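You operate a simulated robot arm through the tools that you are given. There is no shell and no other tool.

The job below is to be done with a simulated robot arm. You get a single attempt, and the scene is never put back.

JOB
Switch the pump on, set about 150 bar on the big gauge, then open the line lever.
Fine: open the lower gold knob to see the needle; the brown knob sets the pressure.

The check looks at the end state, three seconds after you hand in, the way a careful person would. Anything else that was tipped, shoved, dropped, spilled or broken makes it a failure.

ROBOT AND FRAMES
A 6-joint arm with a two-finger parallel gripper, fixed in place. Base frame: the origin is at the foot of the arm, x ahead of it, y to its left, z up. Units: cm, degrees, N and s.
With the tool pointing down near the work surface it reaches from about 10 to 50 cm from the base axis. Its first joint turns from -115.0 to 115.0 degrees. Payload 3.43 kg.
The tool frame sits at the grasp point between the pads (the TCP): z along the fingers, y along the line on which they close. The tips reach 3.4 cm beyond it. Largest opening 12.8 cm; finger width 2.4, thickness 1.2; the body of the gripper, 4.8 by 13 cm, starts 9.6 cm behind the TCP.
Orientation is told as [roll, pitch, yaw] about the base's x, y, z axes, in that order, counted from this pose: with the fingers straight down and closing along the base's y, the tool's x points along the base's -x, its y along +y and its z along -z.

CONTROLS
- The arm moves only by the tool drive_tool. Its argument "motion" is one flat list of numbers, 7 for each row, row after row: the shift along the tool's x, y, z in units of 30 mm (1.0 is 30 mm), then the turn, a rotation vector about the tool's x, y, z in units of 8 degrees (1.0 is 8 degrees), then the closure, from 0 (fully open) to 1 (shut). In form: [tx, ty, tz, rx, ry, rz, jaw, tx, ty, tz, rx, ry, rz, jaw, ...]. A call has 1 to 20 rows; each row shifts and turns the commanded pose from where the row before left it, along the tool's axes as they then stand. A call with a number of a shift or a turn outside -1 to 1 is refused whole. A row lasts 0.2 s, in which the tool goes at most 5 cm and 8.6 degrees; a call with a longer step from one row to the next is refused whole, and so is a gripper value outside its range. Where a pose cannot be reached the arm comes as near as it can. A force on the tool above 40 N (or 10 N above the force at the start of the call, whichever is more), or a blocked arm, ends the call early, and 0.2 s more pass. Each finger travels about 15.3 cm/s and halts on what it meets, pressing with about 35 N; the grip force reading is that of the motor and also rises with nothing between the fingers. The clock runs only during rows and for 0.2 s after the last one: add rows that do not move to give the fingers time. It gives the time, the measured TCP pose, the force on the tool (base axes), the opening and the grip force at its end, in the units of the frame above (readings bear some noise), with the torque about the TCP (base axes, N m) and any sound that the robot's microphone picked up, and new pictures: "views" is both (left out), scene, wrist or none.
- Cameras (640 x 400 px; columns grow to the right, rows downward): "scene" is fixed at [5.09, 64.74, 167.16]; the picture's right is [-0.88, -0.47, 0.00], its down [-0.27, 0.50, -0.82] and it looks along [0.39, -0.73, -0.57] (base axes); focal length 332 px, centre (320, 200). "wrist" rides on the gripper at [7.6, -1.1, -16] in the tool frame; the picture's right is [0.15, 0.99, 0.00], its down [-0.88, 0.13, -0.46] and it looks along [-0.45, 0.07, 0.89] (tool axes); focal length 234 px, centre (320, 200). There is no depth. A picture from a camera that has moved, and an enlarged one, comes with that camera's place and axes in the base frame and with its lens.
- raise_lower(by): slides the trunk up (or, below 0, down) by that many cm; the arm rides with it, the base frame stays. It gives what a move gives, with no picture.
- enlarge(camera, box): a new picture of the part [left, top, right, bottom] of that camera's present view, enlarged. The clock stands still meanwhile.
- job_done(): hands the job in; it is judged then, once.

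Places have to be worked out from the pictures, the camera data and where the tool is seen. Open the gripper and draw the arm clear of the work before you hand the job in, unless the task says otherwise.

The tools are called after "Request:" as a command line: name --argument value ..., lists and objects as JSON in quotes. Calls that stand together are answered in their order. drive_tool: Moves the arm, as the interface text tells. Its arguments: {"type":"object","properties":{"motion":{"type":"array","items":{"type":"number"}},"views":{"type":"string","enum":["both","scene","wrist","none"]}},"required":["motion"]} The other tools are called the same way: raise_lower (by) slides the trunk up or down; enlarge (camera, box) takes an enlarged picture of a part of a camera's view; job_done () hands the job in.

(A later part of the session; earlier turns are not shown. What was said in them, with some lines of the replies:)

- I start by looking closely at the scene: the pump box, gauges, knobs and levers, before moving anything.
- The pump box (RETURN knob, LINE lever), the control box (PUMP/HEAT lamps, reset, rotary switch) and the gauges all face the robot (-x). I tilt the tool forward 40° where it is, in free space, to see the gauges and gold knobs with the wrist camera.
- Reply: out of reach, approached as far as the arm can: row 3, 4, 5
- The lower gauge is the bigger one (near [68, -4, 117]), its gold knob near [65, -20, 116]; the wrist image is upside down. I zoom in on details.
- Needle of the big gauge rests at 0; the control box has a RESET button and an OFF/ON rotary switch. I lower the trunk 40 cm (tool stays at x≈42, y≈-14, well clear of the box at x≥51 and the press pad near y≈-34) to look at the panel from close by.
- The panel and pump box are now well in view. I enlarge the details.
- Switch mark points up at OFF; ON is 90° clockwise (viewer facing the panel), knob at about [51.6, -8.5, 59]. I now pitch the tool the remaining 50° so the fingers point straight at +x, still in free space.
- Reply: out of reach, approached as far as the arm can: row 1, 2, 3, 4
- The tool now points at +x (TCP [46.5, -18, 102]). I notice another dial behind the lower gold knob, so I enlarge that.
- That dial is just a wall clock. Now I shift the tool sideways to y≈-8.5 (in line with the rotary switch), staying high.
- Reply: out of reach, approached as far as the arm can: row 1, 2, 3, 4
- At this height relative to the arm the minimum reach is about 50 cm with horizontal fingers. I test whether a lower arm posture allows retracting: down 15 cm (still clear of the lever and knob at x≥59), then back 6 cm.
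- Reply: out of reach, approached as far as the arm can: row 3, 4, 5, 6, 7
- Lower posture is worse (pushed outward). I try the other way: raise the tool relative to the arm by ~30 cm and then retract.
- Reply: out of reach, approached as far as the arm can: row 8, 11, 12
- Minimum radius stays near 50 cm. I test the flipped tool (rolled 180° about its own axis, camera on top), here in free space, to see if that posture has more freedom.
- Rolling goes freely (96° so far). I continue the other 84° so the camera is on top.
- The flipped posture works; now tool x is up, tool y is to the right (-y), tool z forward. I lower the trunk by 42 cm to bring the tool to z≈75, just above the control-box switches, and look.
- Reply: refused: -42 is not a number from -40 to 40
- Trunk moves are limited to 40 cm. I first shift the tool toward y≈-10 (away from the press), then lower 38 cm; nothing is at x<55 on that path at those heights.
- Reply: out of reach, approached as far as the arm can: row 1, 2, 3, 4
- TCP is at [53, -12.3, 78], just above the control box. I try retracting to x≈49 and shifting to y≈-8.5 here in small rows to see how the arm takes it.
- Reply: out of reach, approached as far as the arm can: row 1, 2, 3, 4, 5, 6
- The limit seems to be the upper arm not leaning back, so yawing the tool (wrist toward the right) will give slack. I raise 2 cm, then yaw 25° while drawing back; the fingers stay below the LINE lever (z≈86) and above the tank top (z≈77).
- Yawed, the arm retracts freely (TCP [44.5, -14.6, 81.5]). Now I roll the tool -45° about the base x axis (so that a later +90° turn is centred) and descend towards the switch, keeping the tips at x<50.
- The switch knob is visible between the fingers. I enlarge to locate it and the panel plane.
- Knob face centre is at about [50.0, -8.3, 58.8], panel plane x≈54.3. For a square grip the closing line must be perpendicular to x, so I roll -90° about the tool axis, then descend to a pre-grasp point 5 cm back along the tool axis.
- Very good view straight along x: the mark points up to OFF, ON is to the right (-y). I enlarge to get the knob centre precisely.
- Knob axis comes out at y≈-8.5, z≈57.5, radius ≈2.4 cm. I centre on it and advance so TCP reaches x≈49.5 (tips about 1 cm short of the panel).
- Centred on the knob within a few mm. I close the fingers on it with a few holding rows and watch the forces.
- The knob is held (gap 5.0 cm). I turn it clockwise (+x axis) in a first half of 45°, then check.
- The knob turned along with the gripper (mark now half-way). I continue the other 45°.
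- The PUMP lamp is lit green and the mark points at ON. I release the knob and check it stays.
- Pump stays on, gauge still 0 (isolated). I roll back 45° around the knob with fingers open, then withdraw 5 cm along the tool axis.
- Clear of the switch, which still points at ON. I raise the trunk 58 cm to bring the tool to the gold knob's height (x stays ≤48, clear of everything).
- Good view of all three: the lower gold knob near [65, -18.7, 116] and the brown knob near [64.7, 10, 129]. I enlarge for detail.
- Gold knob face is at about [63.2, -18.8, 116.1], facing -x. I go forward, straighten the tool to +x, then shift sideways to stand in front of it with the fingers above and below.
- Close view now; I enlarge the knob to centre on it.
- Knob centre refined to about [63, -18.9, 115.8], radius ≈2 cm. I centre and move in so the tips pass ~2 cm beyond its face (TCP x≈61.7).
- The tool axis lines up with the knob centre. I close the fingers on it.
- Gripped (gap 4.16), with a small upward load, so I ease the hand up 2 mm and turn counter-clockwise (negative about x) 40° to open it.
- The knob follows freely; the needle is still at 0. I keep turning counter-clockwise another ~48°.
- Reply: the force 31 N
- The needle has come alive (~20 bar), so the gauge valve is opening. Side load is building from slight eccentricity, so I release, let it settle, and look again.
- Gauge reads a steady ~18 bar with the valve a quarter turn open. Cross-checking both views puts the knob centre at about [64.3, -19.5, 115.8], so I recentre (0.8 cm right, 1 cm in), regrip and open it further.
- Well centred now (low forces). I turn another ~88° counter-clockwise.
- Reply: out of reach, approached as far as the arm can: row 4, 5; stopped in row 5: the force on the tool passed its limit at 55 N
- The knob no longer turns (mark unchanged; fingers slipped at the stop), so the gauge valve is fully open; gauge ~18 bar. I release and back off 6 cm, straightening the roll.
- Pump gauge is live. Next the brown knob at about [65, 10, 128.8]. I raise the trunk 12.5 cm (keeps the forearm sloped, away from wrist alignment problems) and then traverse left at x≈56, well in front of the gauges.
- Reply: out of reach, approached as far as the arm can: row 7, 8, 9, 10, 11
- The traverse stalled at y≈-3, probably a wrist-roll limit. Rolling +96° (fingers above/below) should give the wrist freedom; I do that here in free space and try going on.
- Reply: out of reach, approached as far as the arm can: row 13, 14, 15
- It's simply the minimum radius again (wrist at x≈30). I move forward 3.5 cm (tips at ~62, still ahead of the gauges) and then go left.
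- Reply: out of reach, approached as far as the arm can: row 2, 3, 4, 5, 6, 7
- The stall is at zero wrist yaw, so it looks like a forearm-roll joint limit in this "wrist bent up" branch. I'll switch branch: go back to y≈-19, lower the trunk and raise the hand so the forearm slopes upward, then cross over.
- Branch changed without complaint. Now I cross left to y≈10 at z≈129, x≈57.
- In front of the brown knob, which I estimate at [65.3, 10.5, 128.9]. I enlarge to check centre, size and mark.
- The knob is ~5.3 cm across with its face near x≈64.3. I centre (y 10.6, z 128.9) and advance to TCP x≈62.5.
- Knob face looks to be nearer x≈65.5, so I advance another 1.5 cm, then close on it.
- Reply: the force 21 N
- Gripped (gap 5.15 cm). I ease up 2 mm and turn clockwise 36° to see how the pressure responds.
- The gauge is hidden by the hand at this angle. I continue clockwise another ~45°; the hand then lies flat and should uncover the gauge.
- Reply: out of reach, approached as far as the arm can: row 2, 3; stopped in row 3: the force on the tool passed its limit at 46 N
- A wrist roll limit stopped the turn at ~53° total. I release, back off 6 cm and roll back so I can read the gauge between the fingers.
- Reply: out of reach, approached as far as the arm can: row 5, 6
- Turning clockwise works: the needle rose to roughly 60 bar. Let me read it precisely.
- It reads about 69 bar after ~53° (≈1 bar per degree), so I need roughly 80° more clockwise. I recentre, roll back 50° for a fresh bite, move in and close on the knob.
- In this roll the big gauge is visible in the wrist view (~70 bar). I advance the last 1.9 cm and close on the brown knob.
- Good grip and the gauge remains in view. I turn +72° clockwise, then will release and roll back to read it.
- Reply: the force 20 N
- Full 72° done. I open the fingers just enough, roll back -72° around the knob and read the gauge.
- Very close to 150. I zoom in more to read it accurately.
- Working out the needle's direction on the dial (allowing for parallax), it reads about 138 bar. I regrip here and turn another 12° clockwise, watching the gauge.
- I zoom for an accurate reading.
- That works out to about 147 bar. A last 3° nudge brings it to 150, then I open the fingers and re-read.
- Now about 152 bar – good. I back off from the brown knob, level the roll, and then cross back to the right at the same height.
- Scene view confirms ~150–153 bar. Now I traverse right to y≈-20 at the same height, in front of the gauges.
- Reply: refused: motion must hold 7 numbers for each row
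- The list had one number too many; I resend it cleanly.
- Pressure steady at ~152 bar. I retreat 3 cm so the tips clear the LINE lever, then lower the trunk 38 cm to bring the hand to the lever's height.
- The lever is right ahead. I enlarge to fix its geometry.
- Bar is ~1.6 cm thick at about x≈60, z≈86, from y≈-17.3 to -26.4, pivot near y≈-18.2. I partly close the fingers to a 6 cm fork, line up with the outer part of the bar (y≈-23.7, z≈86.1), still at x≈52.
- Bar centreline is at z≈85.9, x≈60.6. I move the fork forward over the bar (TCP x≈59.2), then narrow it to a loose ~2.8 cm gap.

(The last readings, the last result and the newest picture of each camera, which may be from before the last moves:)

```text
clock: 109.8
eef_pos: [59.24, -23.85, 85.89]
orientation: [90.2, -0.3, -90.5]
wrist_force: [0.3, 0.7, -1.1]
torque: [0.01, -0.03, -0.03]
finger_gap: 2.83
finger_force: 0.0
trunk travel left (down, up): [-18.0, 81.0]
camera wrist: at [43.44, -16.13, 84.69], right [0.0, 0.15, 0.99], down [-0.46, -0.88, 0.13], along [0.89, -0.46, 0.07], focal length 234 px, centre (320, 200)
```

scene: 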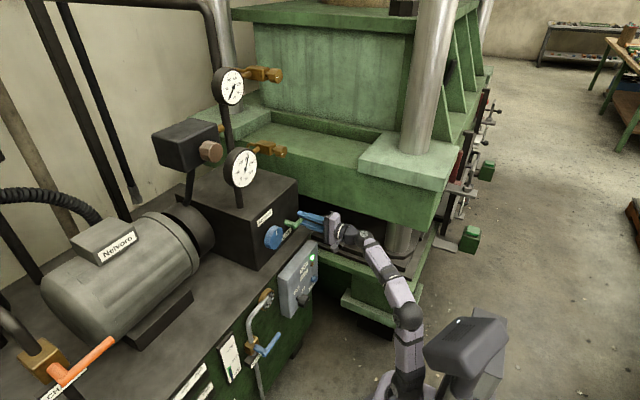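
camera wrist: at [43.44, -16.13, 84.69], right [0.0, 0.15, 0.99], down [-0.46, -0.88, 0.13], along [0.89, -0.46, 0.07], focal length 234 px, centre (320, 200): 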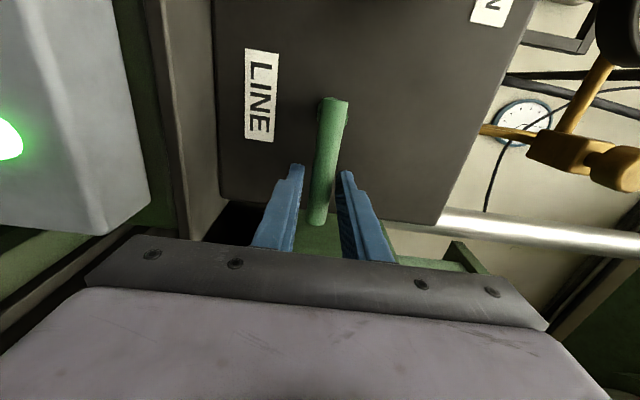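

The bar sits centred in the fork without contact. I test the opening direction: swing up (counter-clockwise, as with the gold knob) by ~22° along the pivot arc with the hand rolling along.

Request:
drive_tool --motion '[0.015, 0.236, 0, 0, 0, -0.9, 0.78, 0.015, 0.236, 0, 0, 0, -0.9, 0.78, 0.015, 0.236, 0, 0, 0, -0.9, 0.78]' --views "wrist"

```text
clock: 110.5
eef_pos: [59.28, -23.5, 87.91]
orientation: [90.2, -22.0, -90.7]
wrist_force: [-0.1, -1.7, -0.4]
torque: [0.04, 0.01, 0.01]
finger_gap: 2.91
finger_force: 0.9
trunk travel left (down, up): [-18.0, 81.0]
camera wrist: at [43.47, -16.73, 84.0], right [0.0, 0.51, 0.86], down [-0.46, -0.76, 0.45], along [0.89, -0.4, 0.23], focal length 234 px, centre (320, 200)
```

wrist: 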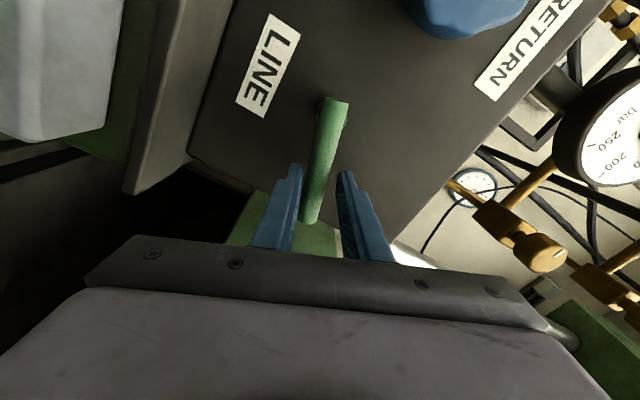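

The lever follows upward with almost no force, so that is a free direction. I continue the arc by another ~65°.

Request:
drive_tool --motion '[0.015, 0.236, 0, 0, 0, -0.9, 0.78, 0.015, 0.236, 0, 0, 0, -0.9, 0.78, 0.015, 0.236, 0, 0, 0, -0.9, 0.78, 0.015, 0.236, 0, 0, 0, -0.9, 0.78, 0.015, 0.236, 0, 0, 0, -0.9, 0.78, 0.015, 0.236, 0, 0, 0, -0.9, 0.78, 0.015, 0.236, 0, 0, 0, -0.9, 0.78, 0.015, 0.236, 0, 0, 0, -0.9, 0.78, 0.015, 0.236, 0, 0, 0, -0.9, 0.78]' --views "both"

Request:
enlarge --camera "scene" --box '[215, 60, 345, 270]'

```text
clock: 112.5
eef_pos: [59.15, -18.5, 91.72]
orientation: [94.0, -86.8, -94.5]
wrist_force: [-0.3, -0.9, 0.0]
torque: [-0.03, -0.05, 0.0]
finger_gap: 2.85
finger_force: 0.4
trunk travel left (down, up): [-18.0, 81.0]
camera wrist: at [43.45, -19.04, 83.88], right [0.01, 1.0, -0.09], down [-0.46, 0.08, 0.88], along [0.89, 0.03, 0.46], focal length 234 px, centre (320, 200)
```

scene: 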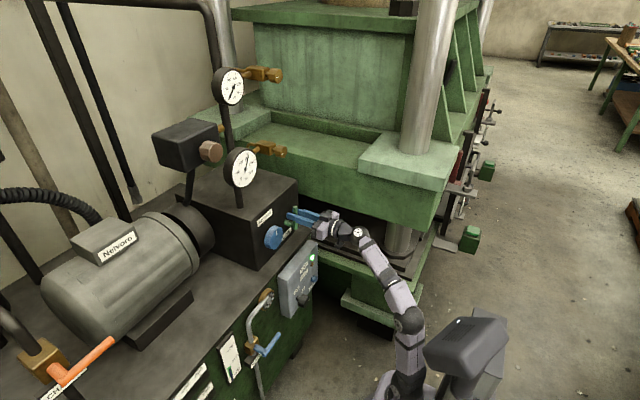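
wrist: 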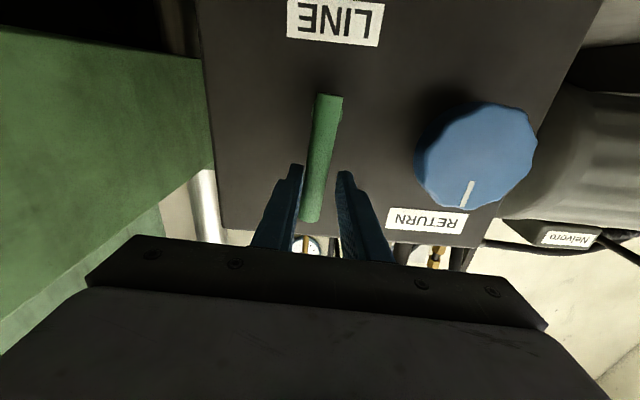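

```text
1.90 times, centred on (280, 165) of scene
camera zoom: at [5.09, 64.74, 167.16], right [-0.88, -0.47, 0.0], down [-0.27, 0.5, -0.82], along [0.39, -0.73, -0.57], focal length 633 px, centre (396, 267)
```

zoom: 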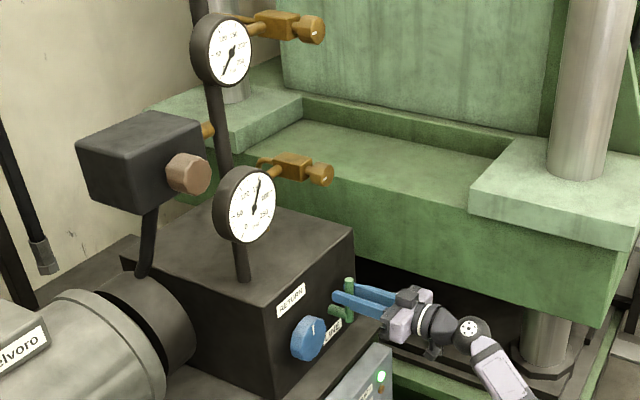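

The lever is nearly vertical (≈86°). I check both gauges before pushing it to its stop.

Request:
enlarge --camera "scene" --box '[205, 60, 295, 195]'

Request:
enlarge --camera "scene" --box '[260, 190, 350, 260]'

```text
2.96 times, centred on (250, 128) of scene
camera zoom: at [5.09, 64.74, 167.16], right [-0.88, -0.47, 0.0], down [-0.27, 0.5, -0.82], along [0.39, -0.73, -0.57], focal length 985 px, centre (527, 415)
```

zoom: 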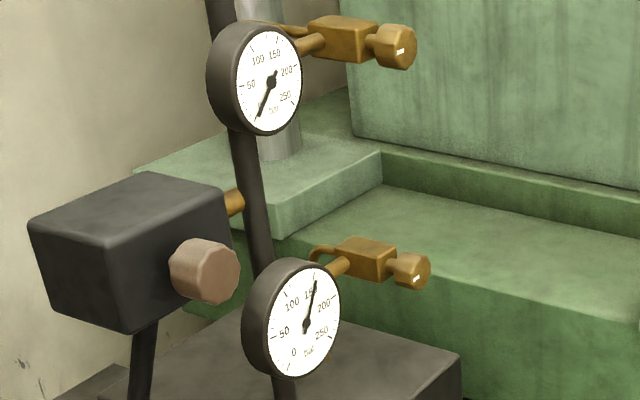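

```text
5.71 times, centred on (305, 225) of scene
camera zoom: at [5.09, 64.74, 167.16], right [-0.88, -0.47, 0.0], down [-0.27, 0.5, -0.82], along [0.39, -0.73, -0.57], focal length 1899 px, centre (406, 57)
```

zoom: 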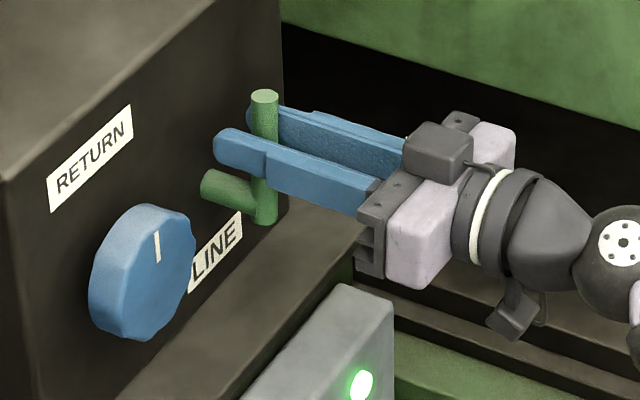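

The pressure holds at ~150 bar and the lever is almost upright. I nudge it gently further (+y in 3 mm steps) to make sure it reaches its open stop.

Request:
drive_tool --motion '[0, 0.1, 0, 0, 0, 0, 0.78, 0, 0.1, 0, 0, 0, 0, 0.78, 0, 0.08, 0, 0, 0, 0, 0.78, 0, 0, 0, 0, 0, 0, 0.78]' --views "wrist"

```text
clock: 113.5
eef_pos: [59.35, -17.84, 91.71]
orientation: [93.7, -86.8, -94.5]
wrist_force: [1.1, -7.8, 3.2]
torque: [-0.16, -0.04, -0.06]
finger_gap: 3.25
finger_force: 4.2
trunk travel left (down, up): [-18.0, 81.0]
camera wrist: at [43.44, -18.35, 83.91], right [0.01, 1.0, -0.09], down [-0.46, 0.08, 0.88], along [0.89, 0.03, 0.46], focal length 234 px, centre (320, 200)
```

wrist: 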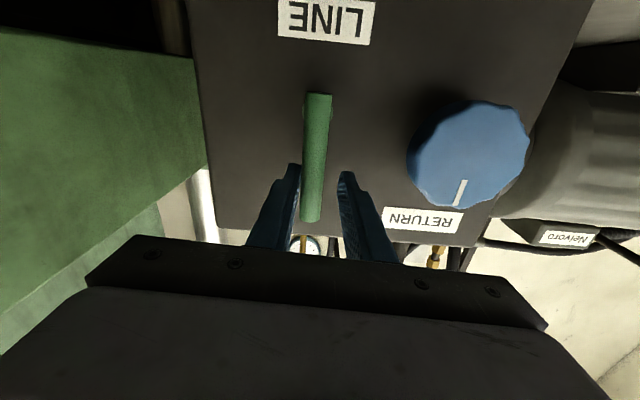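

The lever is now exactly vertical and resting against its stop. I open the fingers, withdraw 6–7 cm and check pressure and lever.

Request:
drive_tool --motion '[0, -0.08, 0, 0, 0, 0, 0.7, 0, 0, 0, 0, 0, 0, 0.5, 0, 0, 0, 0, 0, 0, 0.4, 0, 0, -0.7, 0, 0, 0, 0.4, 0, 0, -0.7, 0, 0, 0, 0.4, 0, 0, -0.7, 0, 0, 0, 0.4, 0, 0, 0, 0, 0, 0, 0]' --views "both"

Request:
enlarge --camera "scene" --box '[215, 135, 275, 195]'

Request:
enlarge --camera "scene" --box '[200, 60, 350, 310]'

```text
clock: 115.2
eef_pos: [52.87, -18.04, 91.61]
orientation: [93.1, -86.7, -93.4]
wrist_force: [0.1, 0.2, -0.6]
torque: [-0.01, 0.01, -0.03]
finger_gap: 12.82
finger_force: 0.0
trunk travel left (down, up): [-18.0, 81.0]
camera wrist: at [37.14, -18.47, 83.92], right [0.01, 1.0, -0.09], down [-0.46, 0.08, 0.89], along [0.89, 0.03, 0.46], focal length 234 px, centre (320, 200)
```

scene: 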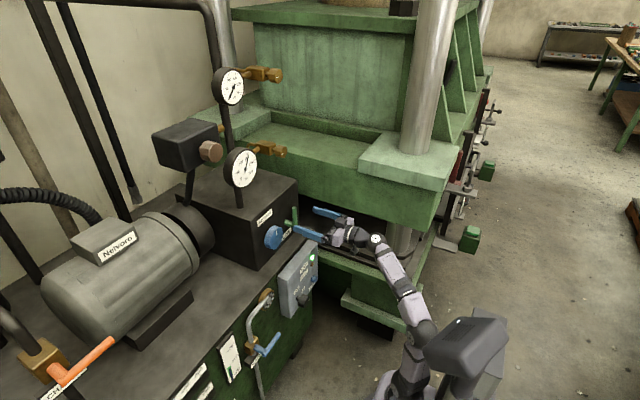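
wrist: 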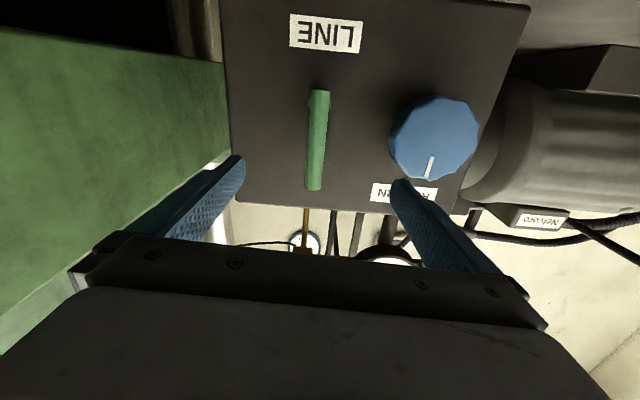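

```text
6.67 times, centred on (245, 165) of scene
camera zoom: at [5.09, 64.74, 167.16], right [-0.88, -0.47, 0.0], down [-0.27, 0.5, -0.82], along [0.39, -0.73, -0.57], focal length 2216 px, centre (820, 433)
```

zoom: 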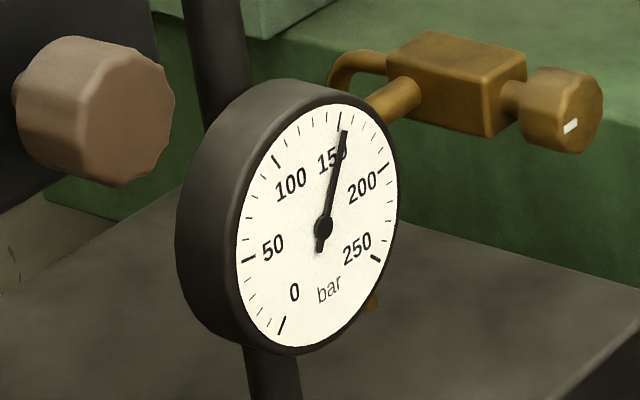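

```text
1.60 times, centred on (275, 185) of scene
camera zoom: at [5.09, 64.74, 167.16], right [-0.88, -0.47, 0.0], down [-0.27, 0.5, -0.82], along [0.39, -0.73, -0.57], focal length 532 px, centre (392, 224)
```

zoom: 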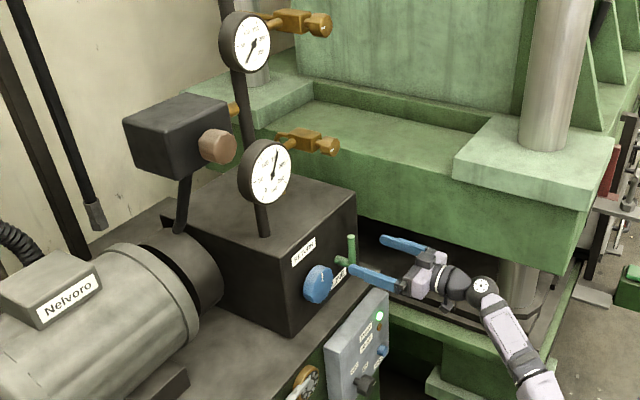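

Pump lamp is on, gauge holds ~152 bar, lever stands vertical at its stop. Before finishing I double check the upper gauge/knob, the lamps and lever in detail.

Request:
enlarge --camera "scene" --box '[205, 55, 295, 115]'

Request:
enlarge --camera "scene" --box '[250, 195, 340, 325]'

Request:
enlarge --camera "wrist" --box '[220, 0, 500, 260]'

Request:
enlarge --camera "scene" --box '[160, 280, 320, 400]'

```text
6.67 times, centred on (250, 85) of scene
camera zoom: at [5.09, 64.74, 167.16], right [-0.88, -0.47, 0.0], down [-0.27, 0.5, -0.82], along [0.39, -0.73, -0.57], focal length 2216 px, centre (787, 967)
```

zoom: 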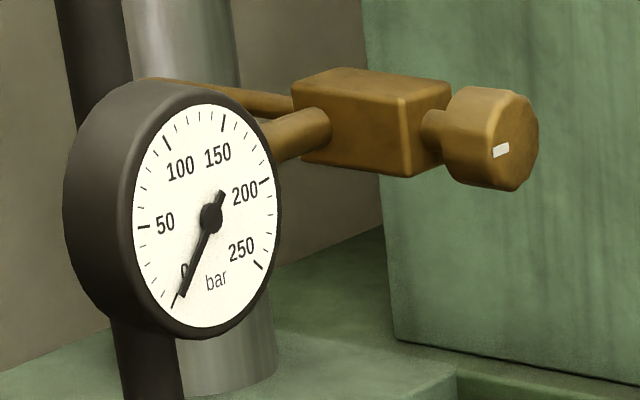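

```text
3.08 times, centred on (295, 260) of scene
camera zoom: at [5.09, 64.74, 167.16], right [-0.88, -0.47, 0.0], down [-0.27, 0.5, -0.82], along [0.39, -0.73, -0.57], focal length 1022 px, centre (397, 15)
```

zoom: 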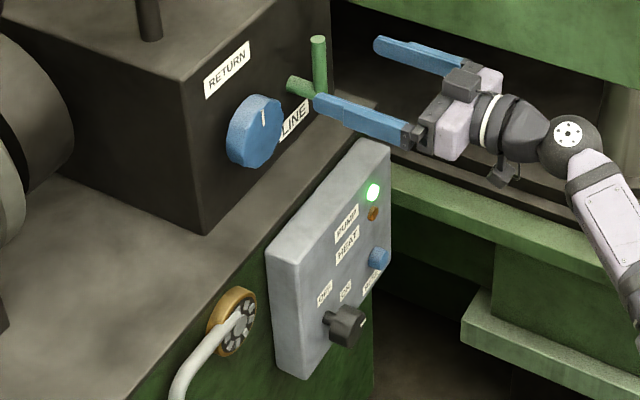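

```text
1.54 times, centred on (360, 130) of wrist
camera zoom: at [37.14, -18.47, 83.92], right [0.01, 1.0, -0.09], down [-0.46, 0.08, 0.89], along [0.89, 0.03, 0.46], focal length 360 px, centre (258, 308)
```

zoom: 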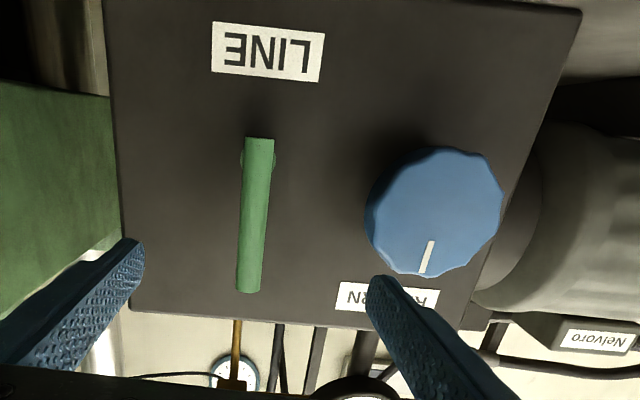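

```text
3.33 times, centred on (240, 340) of scene
camera zoom: at [5.09, 64.74, 167.16], right [-0.88, -0.47, 0.0], down [-0.27, 0.5, -0.82], along [0.39, -0.73, -0.57], focal length 1108 px, centre (587, -267)
```

zoom: 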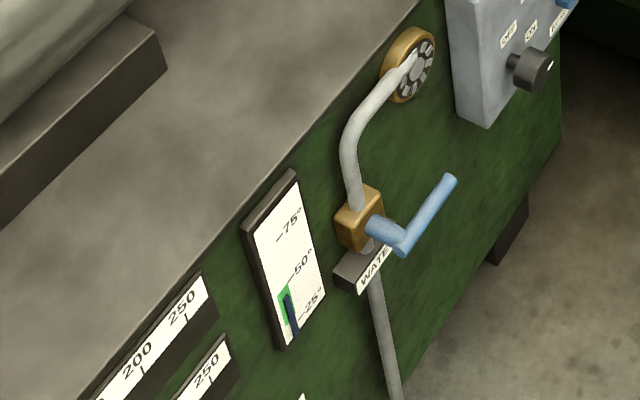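

Upper gauge still at 0, everything else untouched, HEAT lamp off. I draw the arm back clear (left, then yaw and retract) and watch the gauges for a while to see that the readings hold.

Request:
drive_tool --motion '[0, 0.6, 0, 0, 0, 0, 0, 0, 0.6, 0, 0, 0, 0, 0, 0, 0.6, 0, 0, 0, 0, 0, 0, 0.4, 0, 0, 0, 0, 0, 0, 0, -0.1, -0.6, 0, 0, 0, 0, 0, -0.3, -0.6, 0, 0, 0, 0, 0, -0.4, -0.6, 0, 0, 0, 0, 0, -0.5, -0.6, 0, 0, 0, 0, 0, -0.5, -0.6, 0, 0, 0, 0, 0, -0.5, 0, 0, 0, 0, 0, 0, -0.5, 0, 0, 0, 0]' --views "both"

Request:
enlarge --camera "scene" --box '[195, 55, 335, 265]'

```text
clock: 117.5
eef_pos: [45.01, -13.62, 91.87]
orientation: [117.8, -86.7, -94.0]
wrist_force: [-0.1, 0.2, -0.4]
torque: [-0.02, -0.01, 0.0]
finger_gap: 12.81
finger_force: 0.0
trunk travel left (down, up): [-18.0, 81.0]
camera wrist: at [30.96, -20.55, 83.75], right [-0.4, 0.91, -0.1], down [-0.47, -0.11, 0.87], along [0.79, 0.39, 0.48], focal length 234 px, centre (320, 200)
```

scene: 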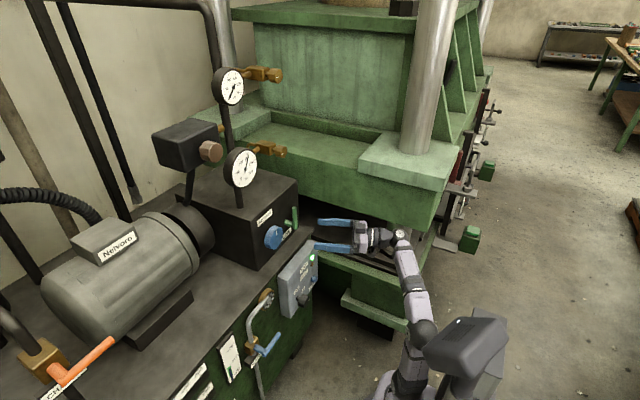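
wrist: 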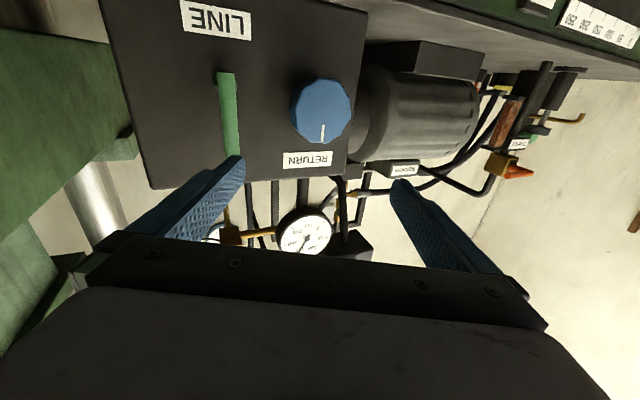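

```text
1.90 times, centred on (265, 160) of scene
camera zoom: at [5.09, 64.74, 167.16], right [-0.88, -0.47, 0.0], down [-0.27, 0.5, -0.82], along [0.39, -0.73, -0.57], focal length 633 px, centre (425, 276)
```

zoom: 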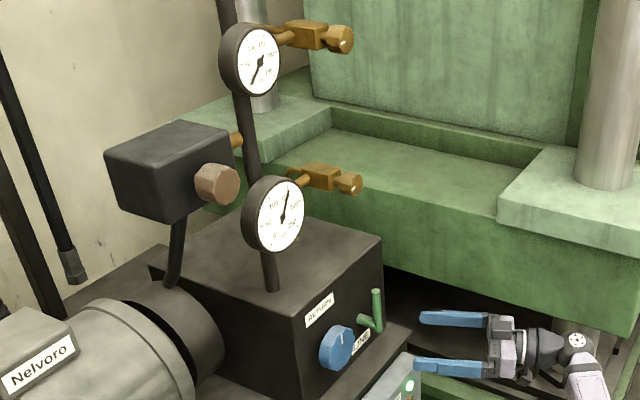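

Everything holds. I let two more seconds pass with the arm still and take a final reading.

Request:
drive_tool --motion '[0, 0, 0, 0, 0, 0, 0, 0, 0, 0, 0, 0, 0, 0, 0, 0, 0, 0, 0, 0, 0, 0, 0, 0, 0, 0, 0, 0, 0, 0, 0, 0, 0, 0, 0, 0, 0, 0, 0, 0, 0, 0, 0, 0, 0, 0, 0, 0, 0, 0, 0, 0, 0, 0, 0, 0, 0, 0, 0, 0, 0, 0, 0, 0, 0, 0, 0, 0, 0, 0]' --views "scene"

Request:
enlarge --camera "scene" --box '[215, 135, 275, 195]'

Request:
enlarge --camera "scene" --box '[240, 190, 340, 320]'

Request:
enlarge --camera "scene" --box '[205, 55, 295, 115]'

```text
clock: 119.8
eef_pos: [45.0, -13.57, 91.86]
orientation: [117.1, -86.7, -93.5]
wrist_force: [0.1, -0.1, -0.7]
torque: [0.0, -0.01, 0.01]
finger_gap: 12.81
finger_force: 0.1
trunk travel left (down, up): [-18.0, 81.0]
```

scene: 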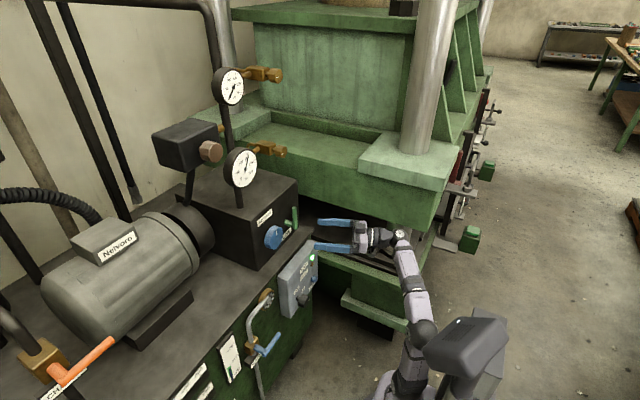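

```text
6.67 times, centred on (245, 165) of scene
camera zoom: at [5.09, 64.74, 167.16], right [-0.88, -0.47, 0.0], down [-0.27, 0.5, -0.82], along [0.39, -0.73, -0.57], focal length 2216 px, centre (820, 433)
```

zoom: 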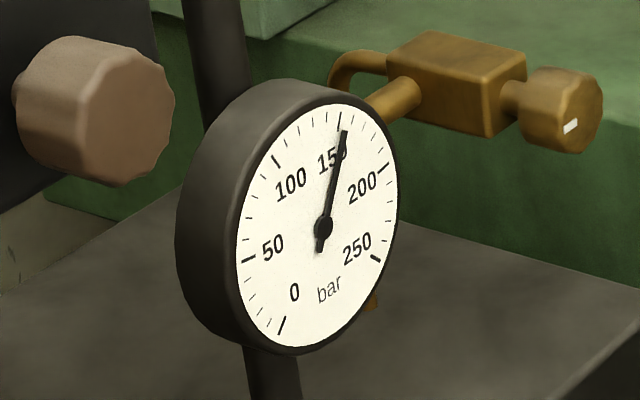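

```text
3.08 times, centred on (290, 255) of scene
camera zoom: at [5.09, 64.74, 167.16], right [-0.88, -0.47, 0.0], down [-0.27, 0.5, -0.82], along [0.39, -0.73, -0.57], focal length 1022 px, centre (412, 31)
```

zoom: 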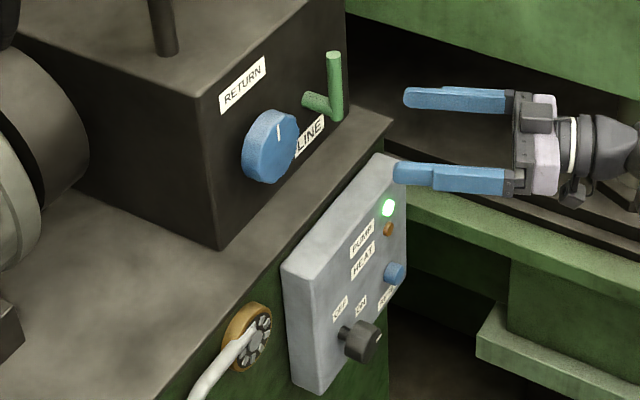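

```text
6.67 times, centred on (250, 85) of scene
camera zoom: at [5.09, 64.74, 167.16], right [-0.88, -0.47, 0.0], down [-0.27, 0.5, -0.82], along [0.39, -0.73, -0.57], focal length 2216 px, centre (787, 967)
```

zoom: 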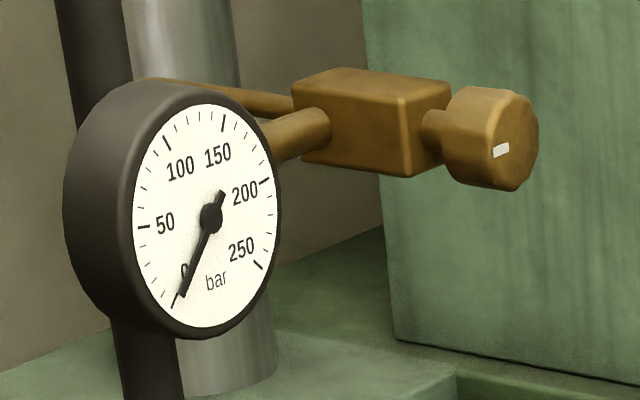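

Big gauge steady at ~152 bar, PUMP lamp on, lever upright at its stop, nothing else disturbed. I draw the arm back a few more centimetres so it is well clear.

Request:
drive_tool --motion '[0, 0.28, -0.6, 0, 0, 0, 0, 0, 0.28, -0.6, 0, 0, 0, 0, 0, 0.1, -0.2, 0, 0, 0, 0]' --views "both"

```text
clock: 120.5
eef_pos: [40.37, -13.47, 91.75]
orientation: [117.1, -86.7, -93.5]
wrist_force: [-0.8, -1.0, -0.3]
torque: [0.01, 0.01, 0.01]
finger_gap: 12.82
finger_force: 0.0
trunk travel left (down, up): [-18.0, 81.0]
camera wrist: at [26.34, -20.44, 83.66], right [-0.4, 0.91, -0.09], down [-0.47, -0.11, 0.87], along [0.79, 0.39, 0.48], focal length 234 px, centre (320, 200)
```

scene: 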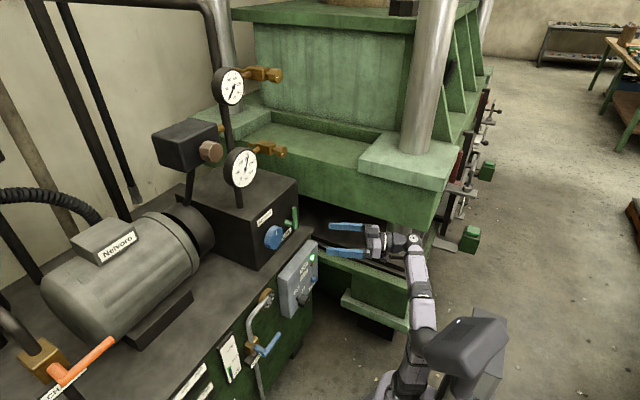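
wrist: 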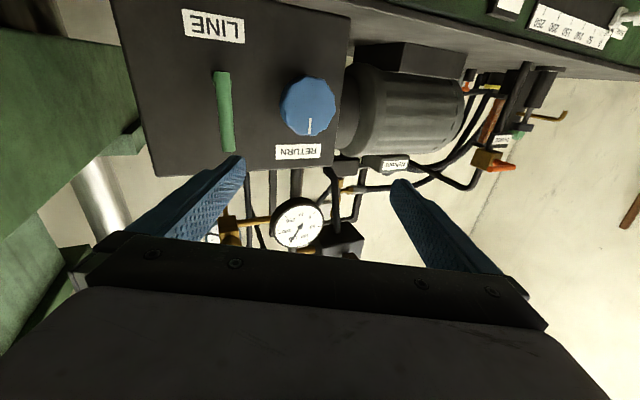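

The arm is clear with the gripper open. The pump is on, the big gauge reads about 150 bar, the LINE lever is fully turned, and nothing else has been disturbed. I hand the job in.

Request:
job_done

```text
The job is handed in.
```

I switched the pump on, set the big gauge to about 152 bar, and turned the LINE lever to its stop. I then handed the job in.

- **Pump:** The switch points to ON and the green PUMP lamp is lit. The HEAT lamp stayed off.
- **Lower gold knob:** I turned it a quarter turn counter-clockwise until it would go no further, and left it open.
- **Pressure:** Turning the brown knob clockwise brought the needle up. It stayed at about 152 bar for several seconds after the line lever was turned.
- **Line lever:** I swung it from horizontal up to vertical, where it met a stop. I took vertical as open because that was the way it turned; no label showed the open position.
- **Upper gauge:** It still read 0 after I turned the lever. Its knob mark points the same way as the opened lower one. If that gauge is on the line side, this could mean the line is not actually open; I could not tell what it is connected to.

I touched nothing else, and the gripper was open and clear of the work when I handed in.
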